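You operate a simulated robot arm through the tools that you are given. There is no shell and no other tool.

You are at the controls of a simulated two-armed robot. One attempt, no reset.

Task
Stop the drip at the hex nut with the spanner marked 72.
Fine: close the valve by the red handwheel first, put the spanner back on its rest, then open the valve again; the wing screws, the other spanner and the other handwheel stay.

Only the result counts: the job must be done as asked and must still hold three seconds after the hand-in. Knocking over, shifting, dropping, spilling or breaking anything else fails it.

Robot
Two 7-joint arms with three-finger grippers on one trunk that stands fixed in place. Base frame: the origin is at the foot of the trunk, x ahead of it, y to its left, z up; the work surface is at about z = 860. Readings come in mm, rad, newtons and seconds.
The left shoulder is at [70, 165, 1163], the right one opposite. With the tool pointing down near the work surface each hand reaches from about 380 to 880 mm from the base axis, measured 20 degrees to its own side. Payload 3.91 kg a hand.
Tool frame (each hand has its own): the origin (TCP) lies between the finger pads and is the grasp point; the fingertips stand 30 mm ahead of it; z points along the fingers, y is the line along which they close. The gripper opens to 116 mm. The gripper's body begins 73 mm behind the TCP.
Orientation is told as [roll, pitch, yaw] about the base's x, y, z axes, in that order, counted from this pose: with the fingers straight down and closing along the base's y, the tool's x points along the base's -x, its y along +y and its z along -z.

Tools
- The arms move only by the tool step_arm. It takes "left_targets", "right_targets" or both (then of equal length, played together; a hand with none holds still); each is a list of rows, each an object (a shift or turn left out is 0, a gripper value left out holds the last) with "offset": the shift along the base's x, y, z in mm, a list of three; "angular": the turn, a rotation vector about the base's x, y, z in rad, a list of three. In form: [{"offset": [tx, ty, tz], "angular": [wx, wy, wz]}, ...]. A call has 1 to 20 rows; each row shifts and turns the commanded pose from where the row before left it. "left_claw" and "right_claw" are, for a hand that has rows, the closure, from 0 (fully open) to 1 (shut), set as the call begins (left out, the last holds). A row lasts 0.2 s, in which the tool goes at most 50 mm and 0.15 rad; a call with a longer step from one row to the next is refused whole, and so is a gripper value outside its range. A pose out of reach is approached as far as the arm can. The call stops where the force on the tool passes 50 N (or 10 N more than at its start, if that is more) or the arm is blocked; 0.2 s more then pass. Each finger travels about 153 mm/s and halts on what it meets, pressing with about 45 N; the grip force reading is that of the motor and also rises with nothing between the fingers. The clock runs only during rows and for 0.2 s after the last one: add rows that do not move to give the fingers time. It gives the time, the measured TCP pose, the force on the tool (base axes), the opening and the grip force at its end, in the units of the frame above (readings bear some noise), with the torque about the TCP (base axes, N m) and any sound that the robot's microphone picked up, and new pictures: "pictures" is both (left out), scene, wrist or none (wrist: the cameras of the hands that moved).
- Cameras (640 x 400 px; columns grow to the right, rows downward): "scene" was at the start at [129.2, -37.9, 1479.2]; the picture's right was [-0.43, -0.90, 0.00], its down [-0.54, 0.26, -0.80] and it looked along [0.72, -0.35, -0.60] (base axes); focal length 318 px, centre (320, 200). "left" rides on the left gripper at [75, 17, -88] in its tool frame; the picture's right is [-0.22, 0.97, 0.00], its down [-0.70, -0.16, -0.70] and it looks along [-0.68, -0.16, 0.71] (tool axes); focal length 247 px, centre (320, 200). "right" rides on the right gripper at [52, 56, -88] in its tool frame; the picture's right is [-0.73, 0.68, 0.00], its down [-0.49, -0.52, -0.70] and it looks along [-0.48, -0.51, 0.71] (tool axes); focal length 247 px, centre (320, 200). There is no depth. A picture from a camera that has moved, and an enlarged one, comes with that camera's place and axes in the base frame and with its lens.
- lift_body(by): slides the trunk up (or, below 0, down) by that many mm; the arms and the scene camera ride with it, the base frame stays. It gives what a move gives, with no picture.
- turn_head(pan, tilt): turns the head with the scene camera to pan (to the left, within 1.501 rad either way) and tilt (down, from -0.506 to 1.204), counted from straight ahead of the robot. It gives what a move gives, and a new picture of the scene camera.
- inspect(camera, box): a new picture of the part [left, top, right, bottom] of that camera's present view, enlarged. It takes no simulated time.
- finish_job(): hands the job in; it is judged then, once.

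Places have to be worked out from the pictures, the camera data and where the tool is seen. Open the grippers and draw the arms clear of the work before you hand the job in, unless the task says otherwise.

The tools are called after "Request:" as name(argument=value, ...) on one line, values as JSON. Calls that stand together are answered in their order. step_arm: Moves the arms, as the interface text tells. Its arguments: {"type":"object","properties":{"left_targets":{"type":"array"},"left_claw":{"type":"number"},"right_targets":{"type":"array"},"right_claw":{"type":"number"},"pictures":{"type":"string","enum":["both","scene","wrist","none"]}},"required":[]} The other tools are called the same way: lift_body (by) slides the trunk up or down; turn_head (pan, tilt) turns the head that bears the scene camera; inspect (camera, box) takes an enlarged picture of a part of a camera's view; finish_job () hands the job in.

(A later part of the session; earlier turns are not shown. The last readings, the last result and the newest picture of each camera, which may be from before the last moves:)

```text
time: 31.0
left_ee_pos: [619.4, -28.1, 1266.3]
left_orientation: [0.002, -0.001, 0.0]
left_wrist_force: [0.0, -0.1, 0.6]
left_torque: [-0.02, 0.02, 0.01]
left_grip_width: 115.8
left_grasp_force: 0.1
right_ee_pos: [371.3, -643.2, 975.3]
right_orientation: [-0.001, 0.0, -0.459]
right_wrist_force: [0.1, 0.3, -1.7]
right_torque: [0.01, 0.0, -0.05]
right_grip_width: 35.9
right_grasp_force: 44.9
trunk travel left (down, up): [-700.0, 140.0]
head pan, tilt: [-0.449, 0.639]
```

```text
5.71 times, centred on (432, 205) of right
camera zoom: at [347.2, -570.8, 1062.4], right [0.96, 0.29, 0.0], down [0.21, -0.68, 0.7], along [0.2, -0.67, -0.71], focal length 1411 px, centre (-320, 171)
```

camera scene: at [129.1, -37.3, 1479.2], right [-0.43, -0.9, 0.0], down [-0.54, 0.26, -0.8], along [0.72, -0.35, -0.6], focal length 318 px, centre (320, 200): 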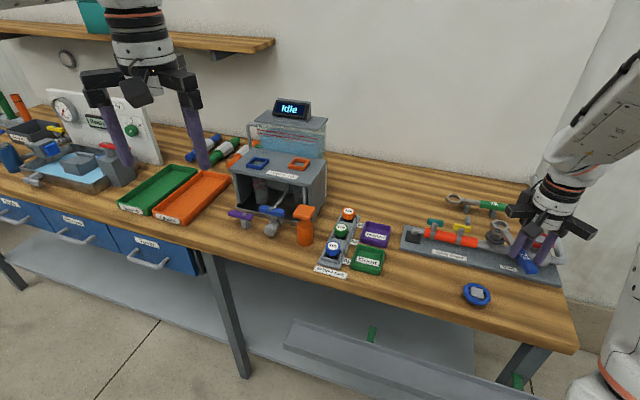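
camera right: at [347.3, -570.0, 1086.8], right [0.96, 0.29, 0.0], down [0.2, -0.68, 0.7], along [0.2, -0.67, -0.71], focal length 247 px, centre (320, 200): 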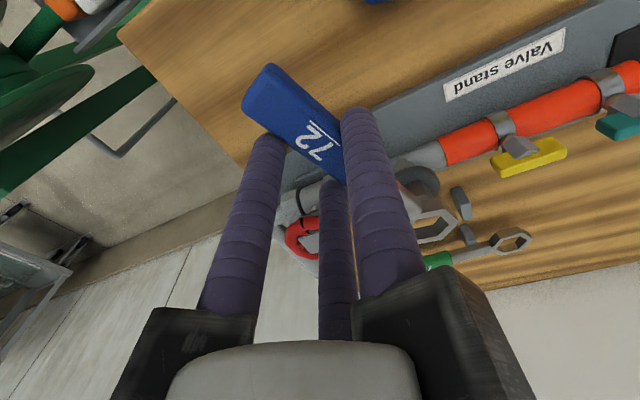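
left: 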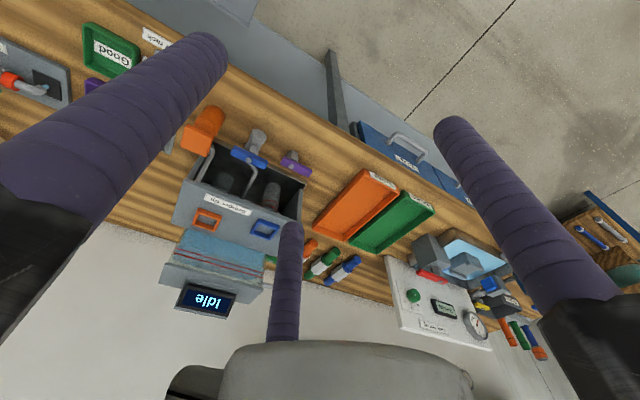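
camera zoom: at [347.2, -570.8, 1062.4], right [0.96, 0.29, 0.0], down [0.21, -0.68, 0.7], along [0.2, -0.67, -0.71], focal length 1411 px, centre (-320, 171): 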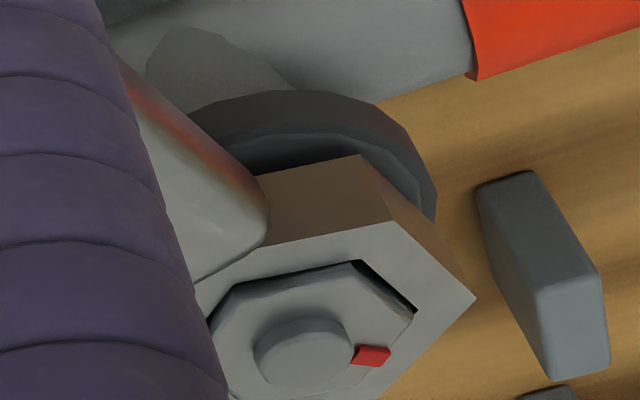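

The ring is fully seated, flush with the nut top. I start tightening clockwise along the arc about the nut axis, a little at first to feel the torque.

Request:
step_arm(right_targets=[{"offset": [4.26, 9.17, 0], "angular": [0, 0, -0.1]}, {"offset": [5.17, 8.7, 0], "angular": [0, 0, -0.1]}, {}], pictures="none")

Request:
inspect(camera="scene", box=[472, 215, 536, 255])

Request:
inspect(camera="right", box=[376, 170, 488, 240])

```text
time: 31.8
left_ee_pos: [619.8, -28.1, 1266.6]
left_orientation: [0.002, -0.002, 0.002]
left_wrist_force: [-0.5, 1.0, -0.2]
left_torque: [0.01, 0.01, 0.0]
left_grip_width: 115.8
left_grasp_force: 0.0
right_ee_pos: [378.7, -625.4, 975.4]
right_orientation: [0.0, 0.002, -0.658]
right_wrist_force: [-1.1, 2.0, -2.9]
right_torque: [0.15, 0.18, 0.08]
right_grip_width: 36.2
right_grasp_force: 44.7
trunk travel left (down, up): [-700.0, 140.0]
head pan, tilt: [-0.449, 0.639]
```

```text
10.00 times, centred on (504, 235) of scene
camera zoom: at [129.0, -38.0, 1479.2], right [-0.43, -0.9, 0.0], down [-0.54, 0.26, -0.8], along [0.72, -0.35, -0.6], focal length 3184 px, centre (-1520, -150)
```

zoom: 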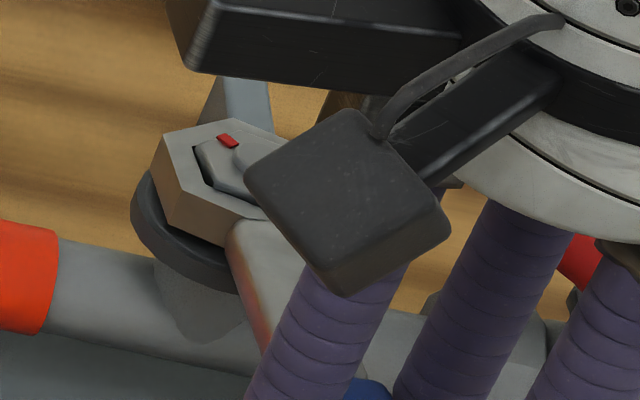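

```text
5.71 times, centred on (432, 205) of right
camera zoom: at [371.8, -550.2, 1062.2], right [1.0, 0.09, 0.0], down [0.06, -0.71, 0.7], along [0.06, -0.7, -0.72], focal length 1411 px, centre (-320, 171)
```

zoom: 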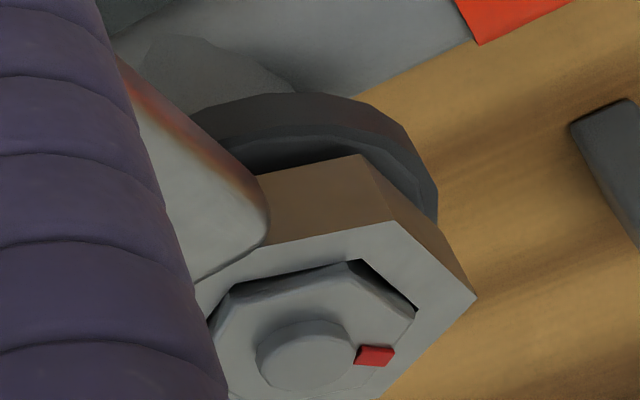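

The nut turns with the ring under light force. I continue along the arc.

Request:
step_arm(right_targets=[{"offset": [6.0, 8.14, 0], "angular": [0, 0, -0.1]}, {"offset": [6.8, 7.51, 0], "angular": [0, 0, -0.1]}, {"offset": [7.5, 6.78, 0], "angular": [0, 0, -0.1]}, {}], pictures="none")

Request:
inspect(camera="right", box=[376, 170, 488, 240])

```text
time: 32.8
left_ee_pos: [618.5, -28.6, 1265.9]
left_orientation: [0.001, 0.002, -0.002]
left_wrist_force: [0.5, 0.1, 1.1]
left_torque: [0.0, -0.02, 0.04]
left_grip_width: 116.0
left_grasp_force: 0.0
right_ee_pos: [400.0, -604.5, 974.7]
right_orientation: [0.001, 0.001, -0.96]
right_wrist_force: [-2.6, 4.0, -3.1]
right_torque: [0.33, 0.24, 0.12]
right_grip_width: 36.0
right_grasp_force: 45.0
trunk travel left (down, up): [-700.0, 140.0]
head pan, tilt: [-0.449, 0.639]
```

```text
5.71 times, centred on (432, 205) of right
camera zoom: at [414.9, -529.2, 1063.1], right [0.98, -0.21, 0.0], down [-0.15, -0.7, 0.7], along [-0.15, -0.68, -0.71], focal length 1411 px, centre (-320, 171)
```

zoom: 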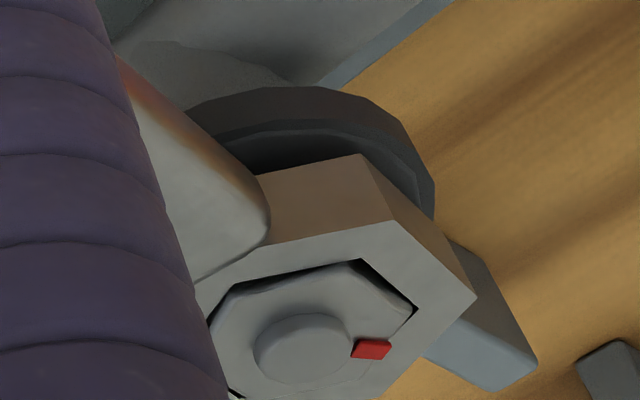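

0.5 rad done with only about 5 N. I keep going toward the snug point.

Request:
step_arm(right_targets=[{"offset": [8.15, 6.0, 0], "angular": [0, 0, -0.1]}, {"offset": [8.7, 5.16, 0], "angular": [0, 0, -0.1]}, {"offset": [9.17, 4.26, 0], "angular": [0, 0, -0.1]}, {}], pictures="both")

Request:
inspect(camera="right", box=[376, 170, 488, 240])

```text
time: 33.8
left_ee_pos: [618.6, -27.6, 1265.9]
left_orientation: [-0.001, 0.0, 0.0]
left_wrist_force: [0.3, -0.5, 0.0]
left_torque: [-0.01, 0.01, 0.03]
left_grip_width: 116.1
left_grasp_force: 0.0
right_ee_pos: [425.6, -588.4, 974.5]
right_orientation: [0.0, 0.0, -1.26]
right_wrist_force: [-2.7, -0.9, 0.1]
right_torque: [-0.13, 0.04, -0.16]
right_grip_width: 36.1
right_grasp_force: 45.3
trunk travel left (down, up): [-700.0, 140.0]
head pan, tilt: [-0.449, 0.639]
camera scene: at [128.4, -37.8, 1479.3], right [-0.43, -0.9, 0.0], down [-0.54, 0.26, -0.8], along [0.72, -0.35, -0.6], focal length 318 px, centre (320, 200)
camera right: at [462.5, -521.9, 1063.1], right [0.87, -0.49, 0.0], down [-0.35, -0.62, 0.7], along [-0.34, -0.61, -0.71], focal length 247 px, centre (320, 200)
```

scene: 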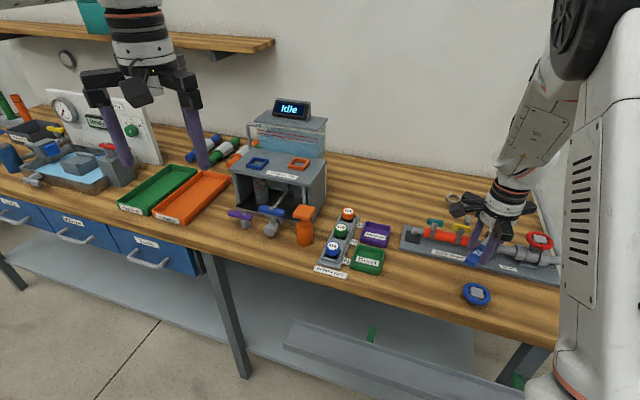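
right: 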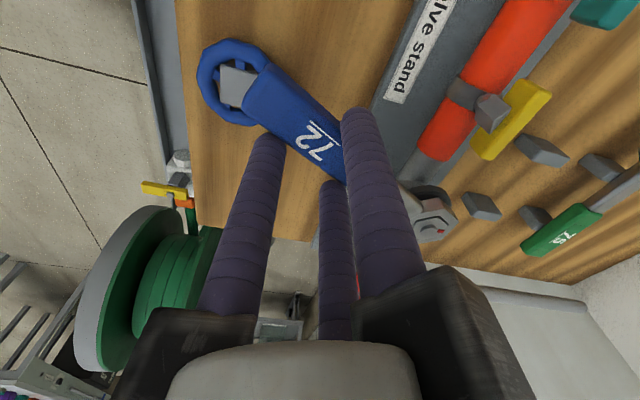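

```text
5.71 times, centred on (432, 205) of right
camera zoom: at [462.5, -521.9, 1063.1], right [0.87, -0.49, 0.0], down [-0.35, -0.62, 0.7], along [-0.34, -0.61, -0.71], focal length 1411 px, centre (-320, 171)
```

zoom: 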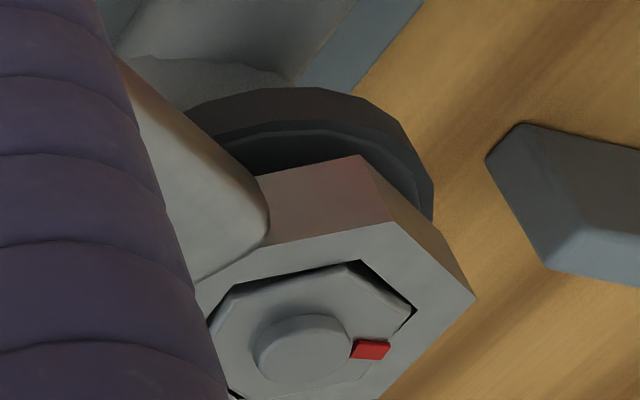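

0.8 rad turned and the nut is still following freely. I continue.

Request:
step_arm(right_targets=[{"offset": [9.55, 3.33, 0], "angular": [0, 0, -0.1]}, {"offset": [9.84, 2.35, 0], "angular": [0, 0, -0.1]}, {}], pictures="none")

Request:
inspect(camera="right", box=[376, 170, 488, 240])

```text
time: 34.6
left_ee_pos: [618.3, -29.6, 1266.5]
left_orientation: [-0.001, -0.002, 0.001]
left_wrist_force: [0.5, -0.2, -0.2]
left_torque: [-0.02, -0.02, 0.02]
left_grip_width: 116.1
left_grasp_force: 0.2
right_ee_pos: [444.1, -582.2, 974.5]
right_orientation: [0.0, 0.0, -1.459]
right_wrist_force: [-4.3, -3.4, 3.2]
right_torque: [-1.07, -0.06, 0.39]
right_grip_width: 36.2
right_grasp_force: 44.8
trunk travel left (down, up): [-700.0, 140.0]
head pan, tilt: [-0.449, 0.639]
```

```text
5.71 times, centred on (432, 205) of right
camera zoom: at [494.1, -525.2, 1062.8], right [0.76, -0.65, 0.0], down [-0.47, -0.54, 0.7], along [-0.46, -0.53, -0.71], focal length 1411 px, centre (-320, 171)
```

zoom: 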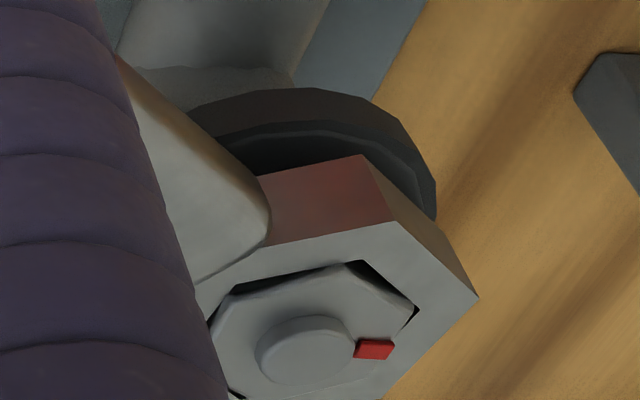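

Resistance has risen to roughly 0.9 N·m about the nut, so it is starting to bite. I go on in half steps.

Request:
step_arm(right_targets=[{"offset": [4.99, 0.81, 0], "angular": [0, 0, -0.05]}, {}], pictures="none")

Request:
inspect(camera="right", box=[376, 170, 488, 240])

```text
time: 35.2
left_ee_pos: [618.5, -28.1, 1267.6]
left_orientation: [0.0, -0.002, 0.001]
left_wrist_force: [-0.3, 0.7, 0.1]
left_torque: [0.01, 0.01, -0.02]
left_grip_width: 116.2
left_grasp_force: 0.0
right_ee_pos: [448.9, -582.7, 974.6]
right_orientation: [0.001, -0.001, -1.51]
right_wrist_force: [-6.3, -4.3, 1.4]
right_torque: [-1.18, 0.02, 0.98]
right_grip_width: 36.3
right_grasp_force: 45.3
trunk travel left (down, up): [-700.0, 140.0]
head pan, tilt: [-0.449, 0.639]
```

```text
5.71 times, centred on (432, 205) of right
camera zoom: at [501.4, -527.2, 1062.7], right [0.72, -0.69, 0.0], down [-0.49, -0.52, 0.7], along [-0.48, -0.51, -0.71], focal length 1411 px, centre (-320, 171)
```

zoom: 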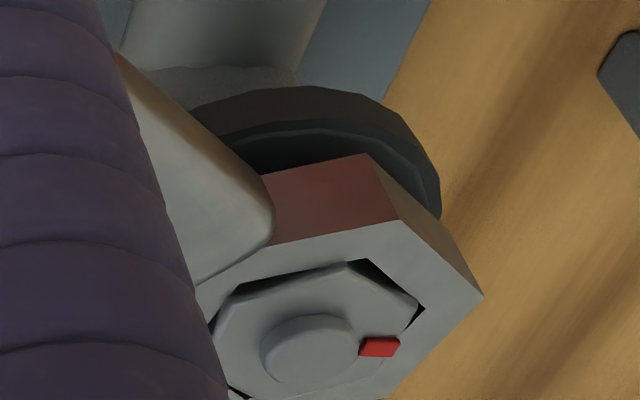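

The resistance is now about 1.7 N·m and the spanner starts yielding slightly in the grip. I add one more small step to make sure the nut is truly at its stop.

Request:
step_arm(right_targets=[{"offset": [5.04, 0.56, 0], "angular": [0, 0, -0.05]}, {}, {}], pictures="none")

Request:
inspect(camera="right", box=[376, 170, 488, 240])

Request:
inspect(camera="scene", box=[456, 195, 536, 245])

```text
time: 36.0
left_ee_pos: [618.7, -29.0, 1267.0]
left_orientation: [0.001, -0.003, -0.003]
left_wrist_force: [0.4, -0.1, 0.7]
left_torque: [0.0, 0.01, 0.03]
left_grip_width: 115.9
left_grasp_force: 0.1
right_ee_pos: [453.1, -582.1, 975.2]
right_orientation: [-0.001, 0.001, -1.56]
right_wrist_force: [-9.8, -4.2, -1.2]
right_torque: [-1.0, 0.16, 1.25]
right_grip_width: 35.7
right_grasp_force: 45.4
trunk travel left (down, up): [-700.0, 140.0]
head pan, tilt: [-0.449, 0.639]
```

```text
5.71 times, centred on (432, 205) of right
camera zoom: at [508.8, -529.3, 1062.5], right [0.69, -0.72, 0.0], down [-0.52, -0.49, 0.7], along [-0.51, -0.48, -0.71], focal length 1411 px, centre (-320, 171)
```

zoom: 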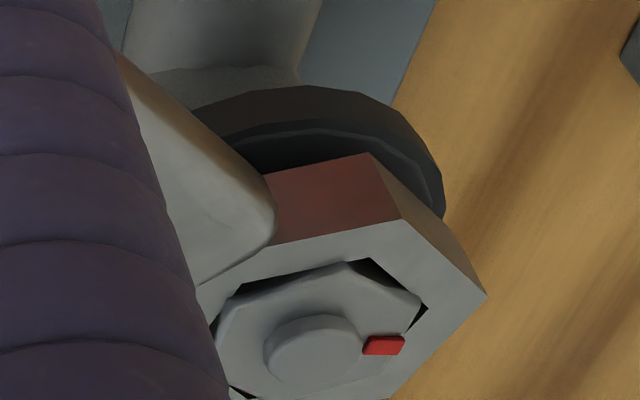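

```text
8.00 times, centred on (496, 220) of scene
camera zoom: at [127.6, -38.4, 1479.3], right [-0.43, -0.9, 0.0], down [-0.54, 0.26, -0.8], along [0.72, -0.35, -0.6], focal length 2547 px, centre (-1088, 40)
```

zoom: 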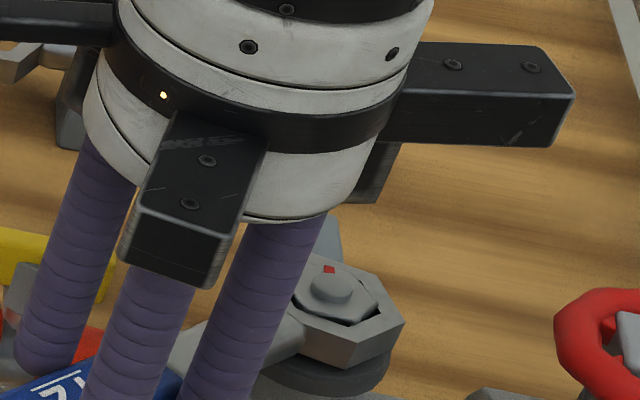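

Torque has climbed to about 2.3 N·m with the nut following the whole way, so it is well tightened. I back off slightly to unload the spanner before lifting it.

Request:
step_arm(right_targets=[{"offset": [-5.04, -0.56, 0], "angular": [0, 0, 0.05]}, {}], pictures="none")

Request:
inspect(camera="right", box=[376, 170, 488, 240])

Request:
inspect(camera="scene", box=[480, 220, 512, 240])

```text
time: 36.6
left_ee_pos: [618.6, -27.9, 1267.8]
left_orientation: [0.001, -0.003, 0.0]
left_wrist_force: [0.3, -0.2, -0.1]
left_torque: [-0.02, 0.03, 0.01]
left_grip_width: 115.9
left_grasp_force: 0.1
right_ee_pos: [450.2, -582.9, 973.6]
right_orientation: [0.002, 0.0, -1.507]
right_wrist_force: [-6.8, -3.1, 0.2]
right_torque: [-0.78, 0.04, 0.37]
right_grip_width: 35.9
right_grasp_force: 45.0
trunk travel left (down, up): [-700.0, 140.0]
head pan, tilt: [-0.449, 0.639]
```

```text
5.71 times, centred on (432, 205) of right
camera zoom: at [501.7, -527.0, 1062.3], right [0.73, -0.69, 0.0], down [-0.49, -0.52, 0.7], along [-0.48, -0.51, -0.71], focal length 1411 px, centre (-320, 171)
```

zoom: 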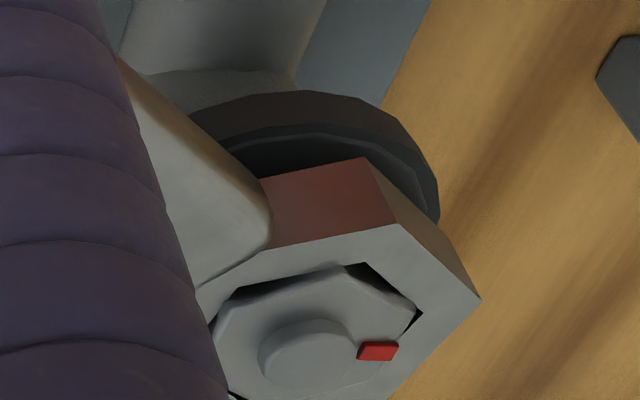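

```text
16.00 times, centred on (496, 230) of scene
camera zoom: at [128.3, -38.2, 1479.3], right [-0.43, -0.9, 0.0], down [-0.54, 0.26, -0.8], along [0.72, -0.35, -0.6], focal length 5094 px, centre (-2496, -280)
```

zoom: 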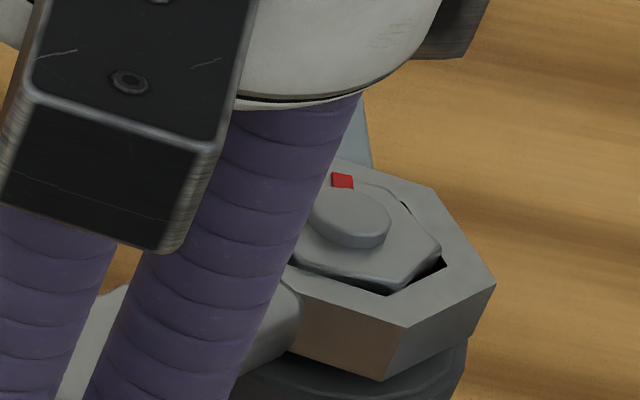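

Still about 1.1 N·m of load, so I back off another half step to unload fully.

Request:
step_arm(right_targets=[{"offset": [-4.99, -0.81, 0], "angular": [0, 0, 0.05]}, {}], pictures="none")

Request:
inspect(camera="right", box=[376, 170, 488, 240])

Request:
inspect(camera="scene", box=[480, 220, 512, 240])

```text
time: 37.2
left_ee_pos: [619.2, -29.7, 1268.2]
left_orientation: [0.0, 0.0, 0.001]
left_wrist_force: [-0.1, 0.2, -0.3]
left_torque: [-0.01, 0.01, 0.0]
left_grip_width: 115.8
left_grasp_force: 0.0
right_ee_pos: [444.5, -582.2, 975.4]
right_orientation: [-0.001, 0.0, -1.46]
right_wrist_force: [-4.3, -3.3, -1.1]
right_torque: [-0.55, 0.05, -0.03]
right_grip_width: 36.1
right_grasp_force: 45.1
trunk travel left (down, up): [-700.0, 140.0]
head pan, tilt: [-0.449, 0.639]
```

```text
5.71 times, centred on (432, 205) of right
camera zoom: at [494.2, -525.1, 1062.2], right [0.76, -0.65, 0.0], down [-0.47, -0.54, 0.7], along [-0.46, -0.53, -0.71], focal length 1411 px, centre (-320, 171)
```

zoom: 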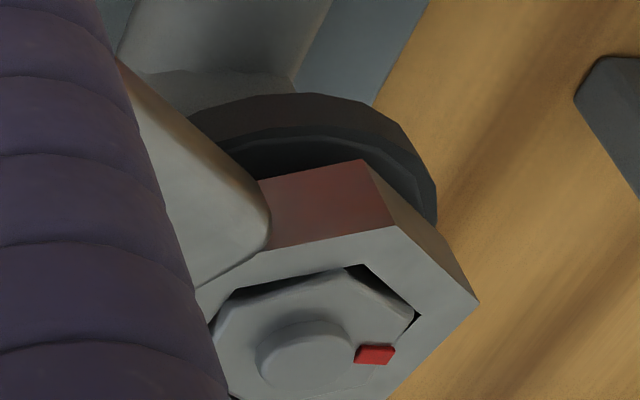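

```text
16.00 times, centred on (496, 230) of scene
camera zoom: at [128.8, -38.4, 1479.2], right [-0.43, -0.9, 0.0], down [-0.54, 0.26, -0.8], along [0.72, -0.35, -0.6], focal length 5094 px, centre (-2496, -280)
```

zoom: 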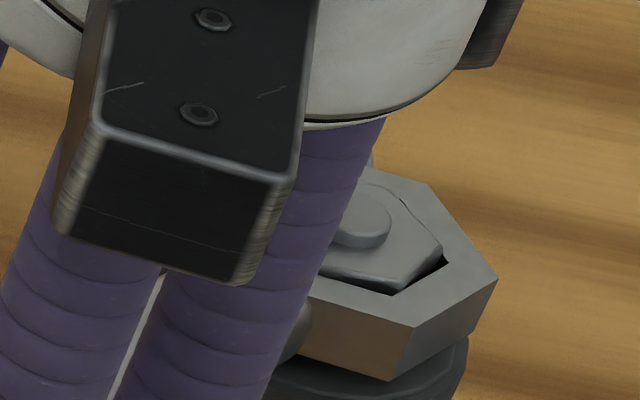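

Nearly unloaded, at about 0.5 N·m. I back off 0.03 rad more and lift the ring straight off the nut.

Request:
step_arm(right_targets=[{"offset": [-2.97, -0.6, 0], "angular": [0, 0, 0.03]}, {}], pictures="none")

Request:
step_arm(right_targets=[{"offset": [0, 0, 3]}, {"offset": [0, 0, 4]}, {"offset": [0, 0, 5]}, {"offset": [0, 0, 6]}, {}], pictures="none")

Request:
inspect(camera="right", box=[376, 150, 488, 220])

```text
time: 37.8
left_ee_pos: [617.5, -29.5, 1266.7]
left_orientation: [0.001, 0.001, 0.0]
left_wrist_force: [-0.1, 0.7, 0.7]
left_torque: [0.01, 0.02, 0.01]
left_grip_width: 116.0
left_grasp_force: 0.1
right_ee_pos: [441.8, -584.0, 974.2]
right_orientation: [0.0, 0.0, -1.428]
right_wrist_force: [-3.0, -3.0, -1.9]
right_torque: [-0.13, 0.07, -0.13]
right_grip_width: 36.0
right_grasp_force: 45.2
trunk travel left (down, up): [-700.0, 140.0]
head pan, tilt: [-0.449, 0.639]
```

```text
time: 39.0
left_ee_pos: [619.6, -29.8, 1267.1]
left_orientation: [0.002, 0.0, -0.001]
left_wrist_force: [-0.3, 0.4, 0.1]
left_torque: [0.03, 0.03, -0.01]
left_grip_width: 116.1
left_grasp_force: 0.1
right_ee_pos: [443.4, -584.2, 993.0]
right_orientation: [0.0, -0.001, -1.428]
right_wrist_force: [-3.6, -1.9, -15.4]
right_torque: [-0.02, -0.42, 1.25]
right_grip_width: 33.8
right_grasp_force: 44.9
trunk travel left (down, up): [-700.0, 140.0]
head pan, tilt: [-0.449, 0.639]
```

```text
5.71 times, centred on (432, 185) of right
camera zoom: at [490.0, -525.7, 1080.9], right [0.78, -0.63, 0.0], down [-0.45, -0.56, 0.7], along [-0.44, -0.54, -0.71], focal length 1411 px, centre (-320, 286)
```

zoom: 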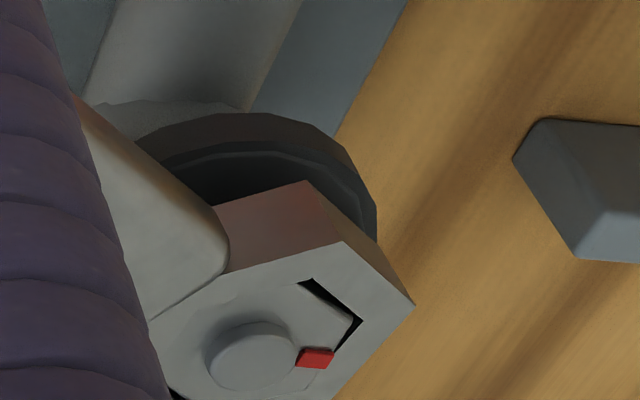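

The ring did not rise with the hand: the grip force turned to -15 N and the opening changed, so the handle seems to be slipping in the fingers. I look before doing anything else.

Request:
step_arm(right_targets=[{}], pictures="both")

Request:
inspect(camera="scene", box=[448, 195, 528, 245])

Request:
inspect(camera="right", box=[220, 60, 444, 200])

```text
time: 39.4
left_ee_pos: [619.5, -29.0, 1266.3]
left_orientation: [0.001, -0.001, 0.0]
left_wrist_force: [0.5, -0.3, 0.1]
left_torque: [-0.02, -0.02, 0.0]
left_grip_width: 116.1
left_grasp_force: 0.1
right_ee_pos: [442.6, -586.4, 992.9]
right_orientation: [0.003, -0.002, -1.431]
right_wrist_force: [-4.4, -3.4, -7.9]
right_torque: [-0.52, -0.53, 1.21]
right_grip_width: 33.5
right_grasp_force: 44.7
trunk travel left (down, up): [-700.0, 140.0]
head pan, tilt: [-0.449, 0.639]
camera scene: at [129.2, -39.4, 1479.3], right [-0.43, -0.9, 0.0], down [-0.54, 0.26, -0.8], along [0.72, -0.35, -0.6], focal length 318 px, centre (320, 200)
camera right: at [489.8, -525.5, 1081.2], right [0.78, -0.63, 0.0], down [-0.45, -0.56, 0.7], along [-0.44, -0.54, -0.71], focal length 247 px, centre (320, 200)
```

scene: 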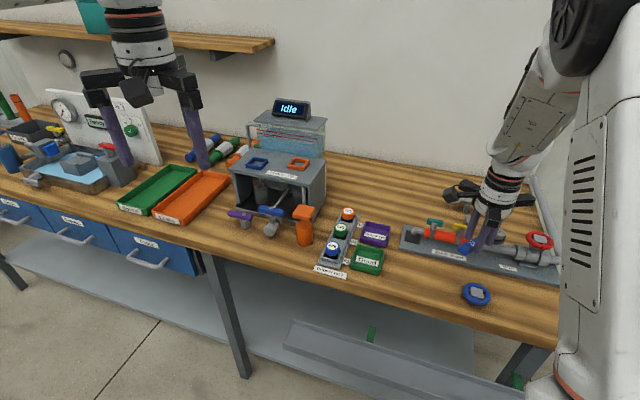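
right: 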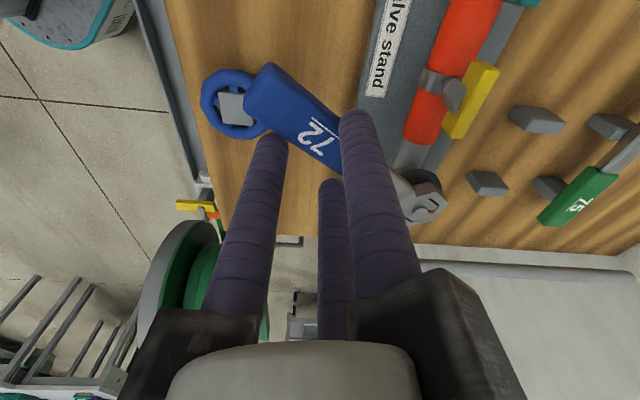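

```text
8.00 times, centred on (488, 220) of scene
camera zoom: at [129.2, -39.4, 1479.3], right [-0.43, -0.9, 0.0], down [-0.54, 0.26, -0.8], along [0.72, -0.35, -0.6], focal length 2547 px, centre (-1024, 40)
```

zoom: 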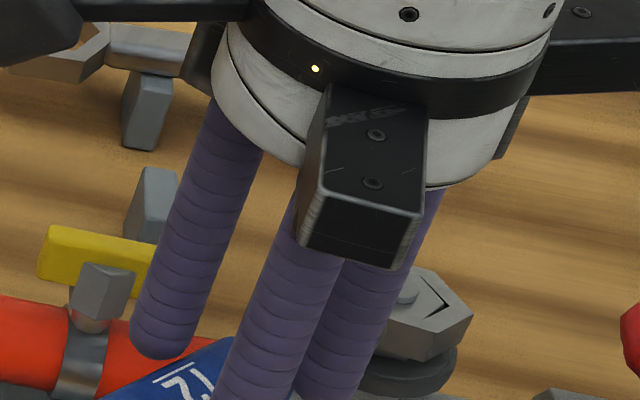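

```text
2.86 times, centred on (332, 130) of right
camera zoom: at [489.8, -525.5, 1081.2], right [0.78, -0.63, 0.0], down [-0.45, -0.56, 0.7], along [-0.44, -0.54, -0.71], focal length 706 px, centre (286, 400)
```

zoom: 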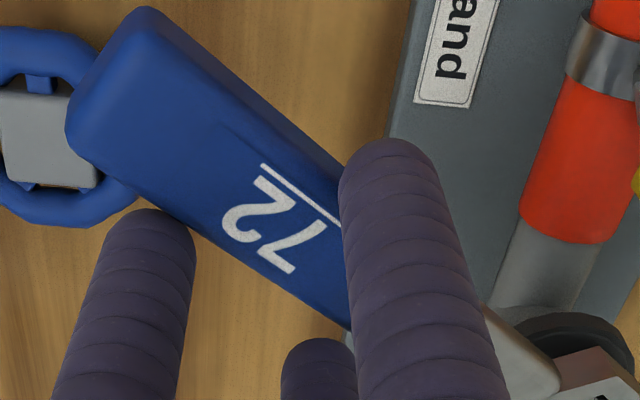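

The ring bound on the nut and the spanner pitched up slightly at the handle. I lower the hand back by the same amount to level it, then unload the twist fully before lifting.

Request:
step_arm(right_targets=[{"offset": [0, 0, -5]}, {"offset": [0, 0, -5]}, {"offset": [0, 0, -4]}, {"offset": [0, 0, -4]}, {}], pictures="none")

Request:
inspect(camera="right", box=[220, 60, 444, 200])

Request:
inspect(camera="right", box=[376, 170, 488, 240])

Request:
inspect(camera="scene", box=[448, 205, 528, 255])

```text
time: 40.6
left_ee_pos: [619.6, -28.4, 1266.2]
left_orientation: [0.002, 0.001, 0.0]
left_wrist_force: [0.0, -0.3, -0.3]
left_torque: [0.01, 0.01, -0.02]
left_grip_width: 116.0
left_grasp_force: 0.0
right_ee_pos: [442.6, -583.5, 973.5]
right_orientation: [-0.003, 0.003, -1.429]
right_wrist_force: [0.3, 0.0, -0.7]
right_torque: [0.03, -0.01, -0.01]
right_grip_width: 9.0
right_grasp_force: 45.0
trunk travel left (down, up): [-700.0, 140.0]
head pan, tilt: [-0.449, 0.639]
```

```text
2.86 times, centred on (332, 130) of right
camera zoom: at [489.9, -523.9, 1061.7], right [0.78, -0.63, 0.0], down [-0.45, -0.56, 0.7], along [-0.44, -0.54, -0.71], focal length 706 px, centre (286, 400)
```

zoom: 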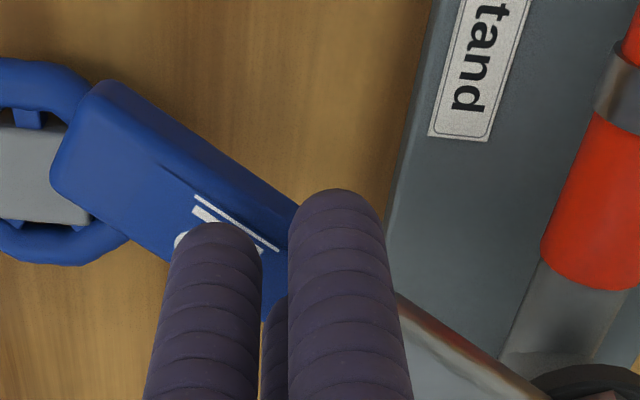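

```text
5.71 times, centred on (432, 205) of right
camera zoom: at [489.9, -523.9, 1061.7], right [0.78, -0.63, 0.0], down [-0.45, -0.56, 0.7], along [-0.44, -0.54, -0.71], focal length 1411 px, centre (-320, 171)
```

zoom: 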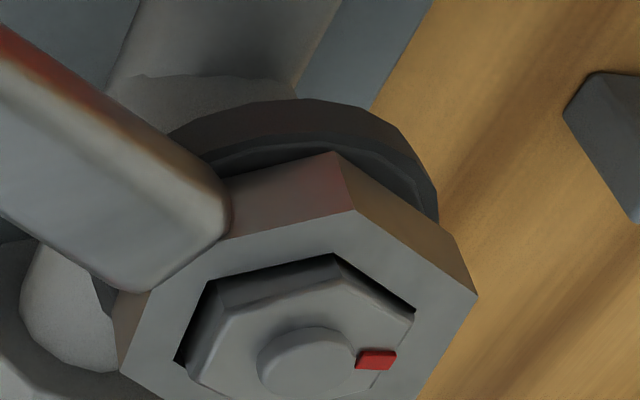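

```text
8.00 times, centred on (488, 230) of scene
camera zoom: at [129.9, -38.3, 1479.1], right [-0.43, -0.9, 0.0], down [-0.54, 0.26, -0.8], along [0.72, -0.35, -0.6], focal length 2547 px, centre (-1024, -40)
```

zoom: 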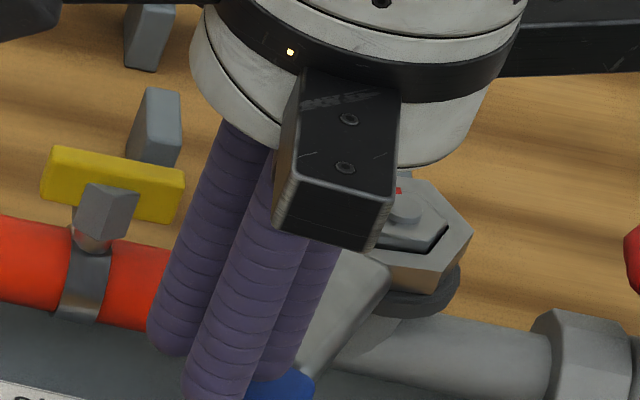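

The fingers slid off over the top of the handle; the spanner is still hung on the nut, with its handle drooping. I rise straight up clear of it, open, and look carefully.

Request:
step_arm(right_targets=[{"offset": [0, 0, 20]}, {"offset": [0, 0, 30]}, {"offset": [0, 0, 30]}], pictures="none")

Request:
step_arm(right_targets=[{"offset": [-30, 20, 0]}, {"offset": [-30, 20, 0]}, {}], right_claw=0.0, pictures="both")

Request:
inspect(camera="scene", box=[424, 200, 552, 280])

Request:
inspect(camera="right", box=[280, 80, 504, 220])

```text
time: 41.4
left_ee_pos: [619.3, -27.2, 1267.3]
left_orientation: [-0.001, -0.001, 0.0]
left_wrist_force: [0.1, 0.3, 0.1]
left_torque: [-0.01, -0.01, 0.03]
left_grip_width: 115.9
left_grasp_force: 0.0
right_ee_pos: [441.1, -582.3, 1055.8]
right_orientation: [0.0, 0.0, -1.428]
right_wrist_force: [0.2, 1.0, 0.4]
right_torque: [0.0, -0.03, 0.01]
right_grip_width: 8.9
right_grasp_force: 45.1
trunk travel left (down, up): [-700.0, 140.0]
head pan, tilt: [-0.449, 0.639]
```

```text
time: 42.2
left_ee_pos: [621.1, -28.7, 1265.2]
left_orientation: [-0.001, 0.002, 0.0]
left_wrist_force: [0.1, -0.5, -1.2]
left_torque: [0.01, 0.01, 0.02]
left_grip_width: 116.2
left_grasp_force: 0.0
right_ee_pos: [382.6, -544.2, 1054.4]
right_orientation: [-0.001, 0.002, -1.43]
right_wrist_force: [0.0, -0.4, 0.0]
right_torque: [0.03, 0.02, 0.0]
right_grip_width: 116.0
right_grasp_force: 0.0
trunk travel left (down, up): [-700.0, 140.0]
head pan, tilt: [-0.449, 0.639]
camera scene: at [130.8, -39.1, 1479.0], right [-0.43, -0.9, 0.0], down [-0.54, 0.26, -0.8], along [0.72, -0.35, -0.6], focal length 318 px, centre (320, 200)
camera right: at [430.6, -484.9, 1141.8], right [0.78, -0.63, 0.0], down [-0.45, -0.56, 0.7], along [-0.44, -0.54, -0.71], focal length 247 px, centre (320, 200)
```

scene: 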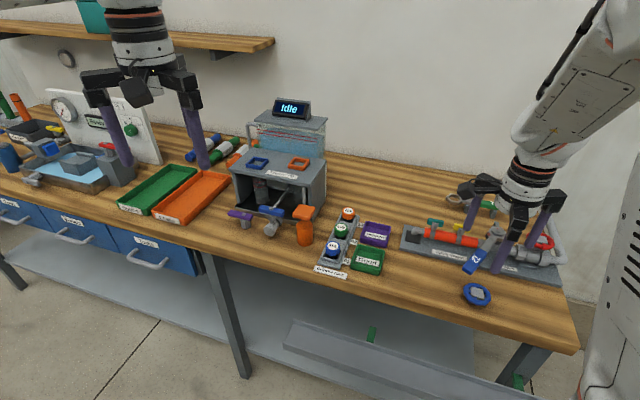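
right: 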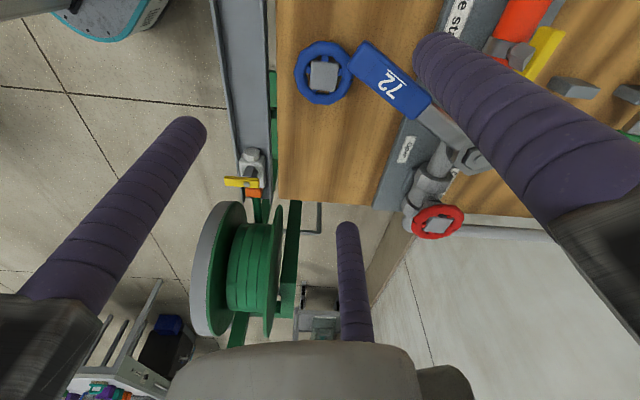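

```text
5.00 times, centred on (488, 240) of scene
camera zoom: at [130.8, -39.1, 1479.0], right [-0.43, -0.9, 0.0], down [-0.54, 0.26, -0.8], along [0.72, -0.35, -0.6], focal length 1592 px, centre (-520, 0)
```

zoom: 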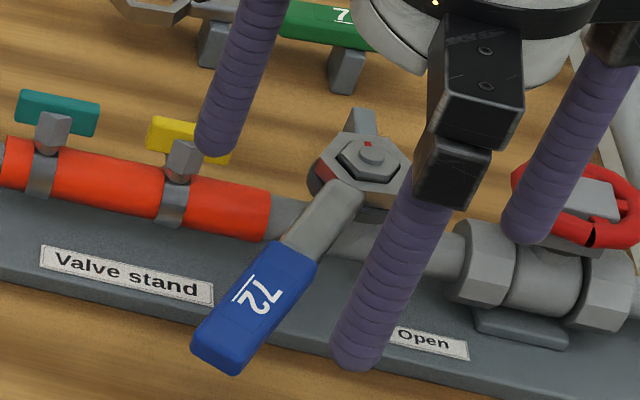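

```text
2.86 times, centred on (392, 150) of right
camera zoom: at [430.6, -484.9, 1141.8], right [0.78, -0.63, 0.0], down [-0.45, -0.56, 0.7], along [-0.44, -0.54, -0.71], focal length 706 px, centre (114, 343)
```

zoom: 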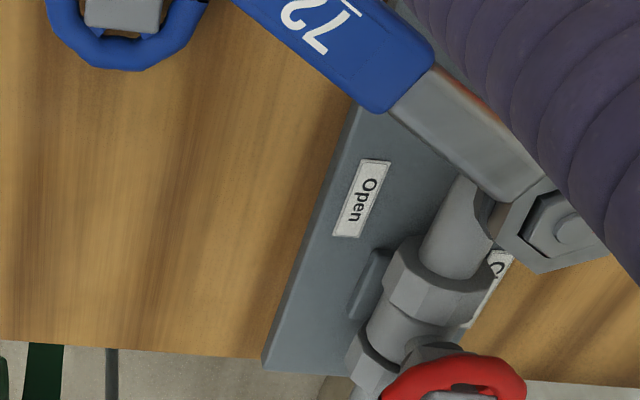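

The spanner hangs on the nut with its handle at about (430,-577), top z about 935, drooping some 10°. I zoom in to judge its exact pose and whether the nut has turned.

Request:
inspect(camera="scene", box=[484, 218, 516, 238])

Request:
inspect(camera="scene", box=[456, 230, 520, 270])

Request:
inspect(camera="right", box=[340, 30, 484, 120])

```text
16.00 times, centred on (500, 228) of scene
camera zoom: at [130.8, -39.1, 1479.0], right [-0.43, -0.9, 0.0], down [-0.54, 0.26, -0.8], along [0.72, -0.35, -0.6], focal length 5094 px, centre (-2560, -248)
```

zoom: 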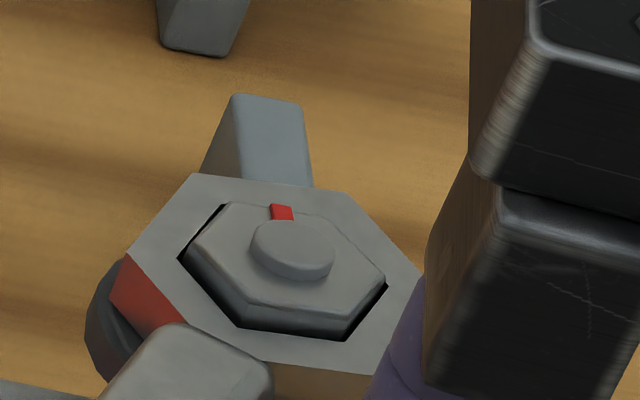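

```text
10.00 times, centred on (488, 250) of scene
camera zoom: at [130.8, -39.1, 1479.0], right [-0.43, -0.9, 0.0], down [-0.54, 0.26, -0.8], along [0.72, -0.35, -0.6], focal length 3184 px, centre (-1360, -300)
```

zoom: 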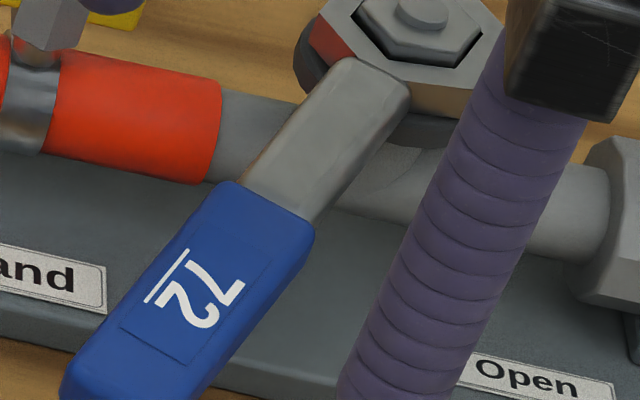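

```text
4.44 times, centred on (412, 75) of right
camera zoom: at [430.6, -484.9, 1141.8], right [0.78, -0.63, 0.0], down [-0.45, -0.56, 0.7], along [-0.44, -0.54, -0.71], focal length 1098 px, centre (-89, 756)
```

zoom: 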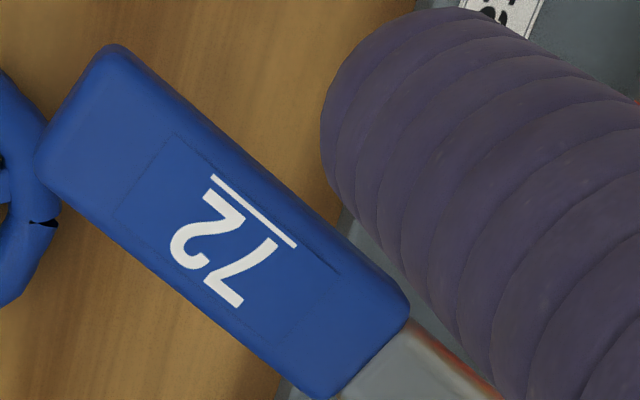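

The nut has kept its tightened angle (mark turned about 46°). I will regrip the drooping handle squarely by yawing to -1.25 and pitching the hand about 10° to match it, approaching from 60 mm out along the finger axis.

Request:
step_arm(right_targets=[{"offset": [13, -9, -14], "angular": [0, 0, 0.09]}, {"offset": [13, -9, -14], "angular": [0, 0, 0.09]}, {"offset": [13.2, -9.9, -15.7], "angular": [-0.0805, -0.027, 0]}, {"angular": [-0.0805, -0.027, 0]}, {}], pictures="both")

Request:
inspect(camera="right", box=[240, 60, 400, 160])

Request:
inspect(camera="scene", box=[432, 195, 544, 265])

```text
time: 43.4
left_ee_pos: [619.0, -28.3, 1266.3]
left_orientation: [0.001, 0.001, -0.001]
left_wrist_force: [-0.2, -1.1, 0.3]
left_torque: [0.03, -0.01, 0.02]
left_grip_width: 115.8
left_grasp_force: 0.0
right_ee_pos: [421.9, -572.8, 1011.2]
right_orientation: [0.0, -0.17, -1.248]
right_wrist_force: [0.1, -0.2, -0.5]
right_torque: [0.04, -0.03, 0.0]
right_grip_width: 115.9
right_grasp_force: 0.0
trunk travel left (down, up): [-700.0, 140.0]
head pan, tilt: [-0.449, 0.639]
camera scene: at [129.3, -38.8, 1479.2], right [-0.43, -0.9, 0.0], down [-0.54, 0.26, -0.8], along [0.72, -0.35, -0.6], focal length 318 px, centre (320, 200)
camera right: at [452.7, -491.3, 1088.6], right [0.87, -0.47, 0.12], down [-0.38, -0.51, 0.77], along [-0.3, -0.72, -0.62], focal length 247 px, centre (320, 200)
```

scene: 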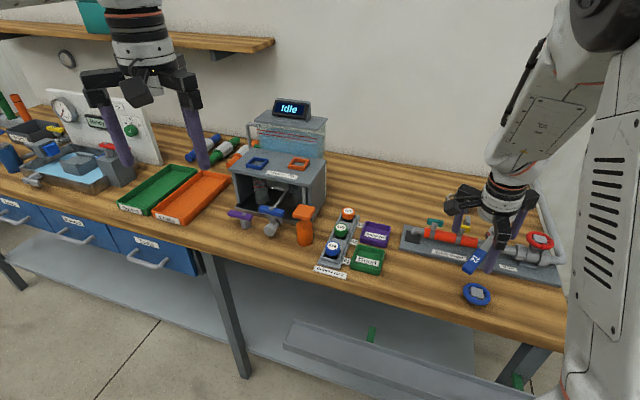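
right: 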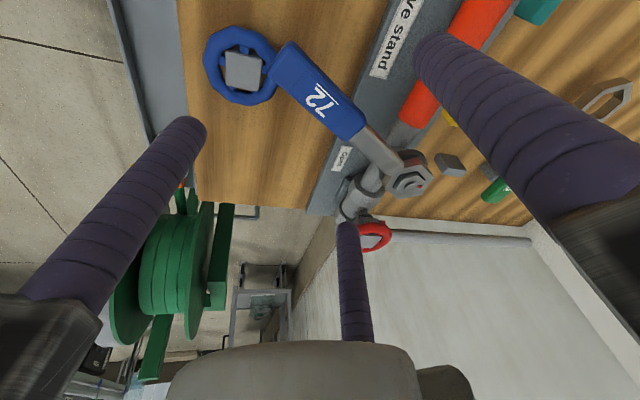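

```text
4.00 times, centred on (320, 110) of right
camera zoom: at [452.7, -491.3, 1088.6], right [0.87, -0.47, 0.12], down [-0.38, -0.51, 0.77], along [-0.3, -0.72, -0.62], focal length 988 px, centre (320, 560)
```

zoom: 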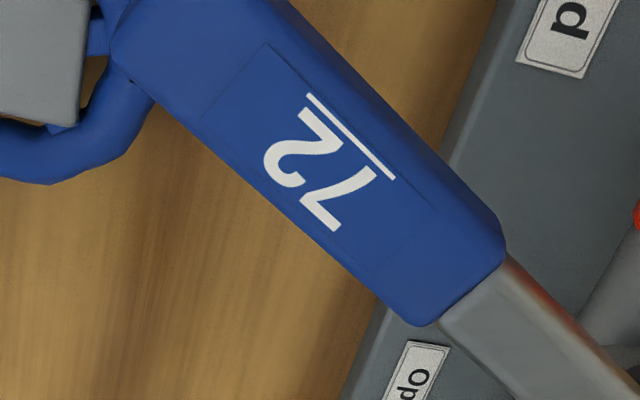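

```text
5.71 times, centred on (488, 230) of scene
camera zoom: at [129.3, -38.8, 1479.2], right [-0.43, -0.9, 0.0], down [-0.54, 0.26, -0.8], along [0.72, -0.35, -0.6], focal length 1819 px, centre (-640, 29)
```

zoom: 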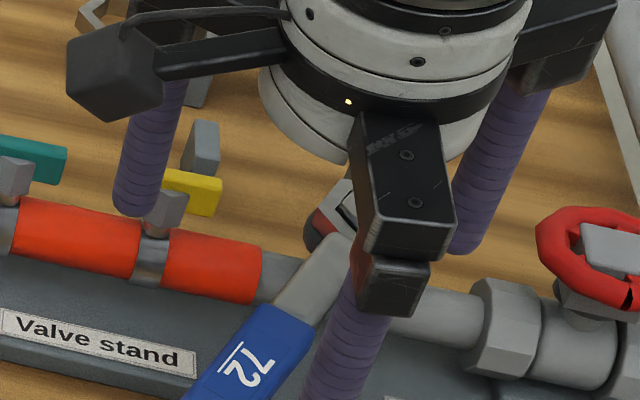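

The handle sits centred and parallel in the hand frame. I advance 62 mm along the finger axis so the tips reach about 14 mm below the handle top.

Request:
step_arm(right_targets=[{"offset": [1.1, -3.3, -20]}, {"offset": [1.1, -3.3, -20]}, {"offset": [0.6, -1.9, -12]}, {"offset": [0.5, -1.5, -9]}, {}], pictures="wrist")

Request:
inspect(camera="right", box=[208, 60, 432, 200])

Request:
inspect(camera="scene", box=[432, 205, 544, 275])

```text
time: 44.6
left_ee_pos: [619.7, -28.8, 1266.7]
left_orientation: [-0.001, -0.002, -0.001]
left_wrist_force: [0.4, 0.0, 0.1]
left_torque: [0.01, 0.02, -0.02]
left_grip_width: 116.2
left_grasp_force: 0.0
right_ee_pos: [424.8, -582.1, 950.3]
right_orientation: [0.0, -0.169, -1.249]
right_wrist_force: [0.1, 0.9, 0.5]
right_torque: [-0.01, -0.03, -0.01]
right_grip_width: 116.1
right_grasp_force: 0.0
trunk travel left (down, up): [-700.0, 140.0]
head pan, tilt: [-0.449, 0.639]
camera right: at [455.7, -500.8, 1028.4], right [0.87, -0.47, 0.12], down [-0.38, -0.51, 0.77], along [-0.3, -0.72, -0.62], focal length 247 px, centre (320, 200)
```

right: 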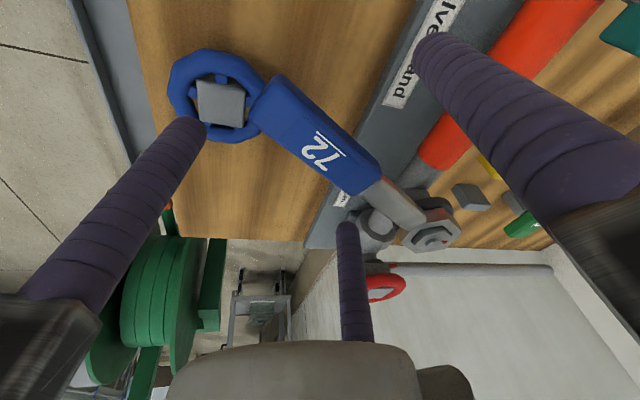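

```text
2.86 times, centred on (320, 130) of right
camera zoom: at [455.7, -500.8, 1028.4], right [0.87, -0.47, 0.12], down [-0.38, -0.51, 0.77], along [-0.3, -0.72, -0.62], focal length 706 px, centre (320, 400)
```

zoom: 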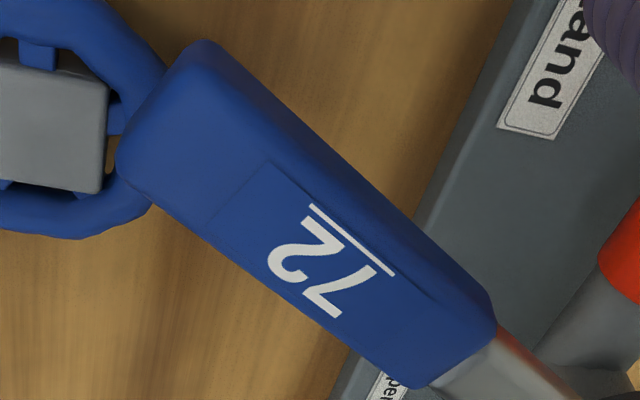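

```text
5.71 times, centred on (488, 240) of scene
camera zoom: at [129.0, -37.7, 1479.2], right [-0.43, -0.9, 0.0], down [-0.54, 0.26, -0.8], along [0.72, -0.35, -0.6], focal length 1819 px, centre (-640, -29)
```

zoom: 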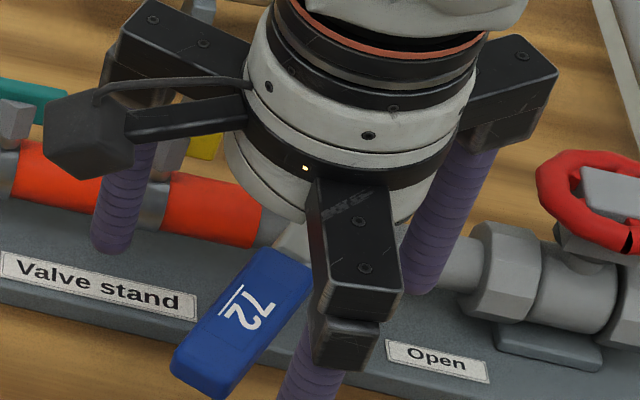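

The handle top is 16 mm ahead of the TCP and well centred. I close on it.

Request:
step_arm(right_targets=[{}, {}, {}, {}, {}], right_claw=1.0, pictures="wrist")

Request:
inspect(camera="right", box=[376, 170, 488, 240])

Request:
inspect(camera="scene", box=[432, 205, 544, 275])

```text
time: 45.8
left_ee_pos: [617.9, -28.5, 1265.7]
left_orientation: [-0.001, 0.001, -0.001]
left_wrist_force: [0.5, 0.0, -0.2]
left_torque: [0.01, -0.02, 0.03]
left_grip_width: 116.0
left_grasp_force: 0.0
right_ee_pos: [423.4, -581.1, 950.8]
right_orientation: [0.0, -0.17, -1.248]
right_wrist_force: [-4.6, -4.3, 0.2]
right_torque: [-0.02, 0.05, -0.65]
right_grip_width: 36.3
right_grasp_force: 44.6
trunk travel left (down, up): [-700.0, 140.0]
head pan, tilt: [-0.449, 0.639]
camera right: at [454.8, -501.7, 1028.5], right [0.87, -0.47, 0.12], down [-0.38, -0.51, 0.77], along [-0.3, -0.72, -0.62], focal length 247 px, centre (320, 200)
```

right: 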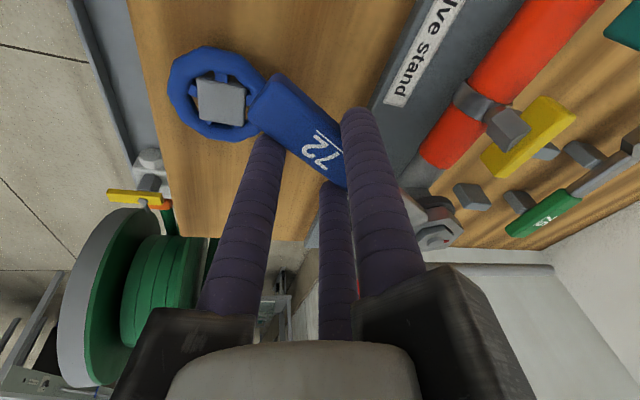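

```text
5.71 times, centred on (432, 205) of right
camera zoom: at [454.8, -501.7, 1028.5], right [0.87, -0.47, 0.12], down [-0.38, -0.51, 0.77], along [-0.3, -0.72, -0.62], focal length 1411 px, centre (-320, 171)
```

zoom: 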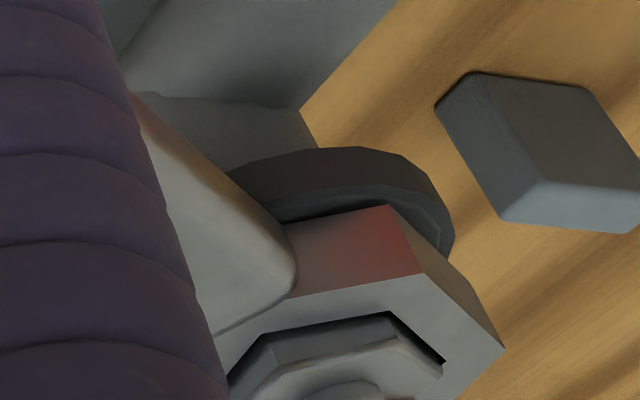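

```text
5.71 times, centred on (488, 240) of scene
camera zoom: at [128.3, -38.7, 1479.3], right [-0.43, -0.9, 0.0], down [-0.54, 0.26, -0.8], along [0.72, -0.35, -0.6], focal length 1819 px, centre (-640, -29)
```

zoom: 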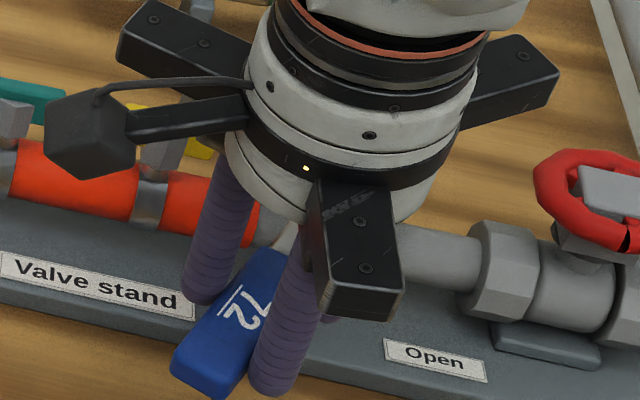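

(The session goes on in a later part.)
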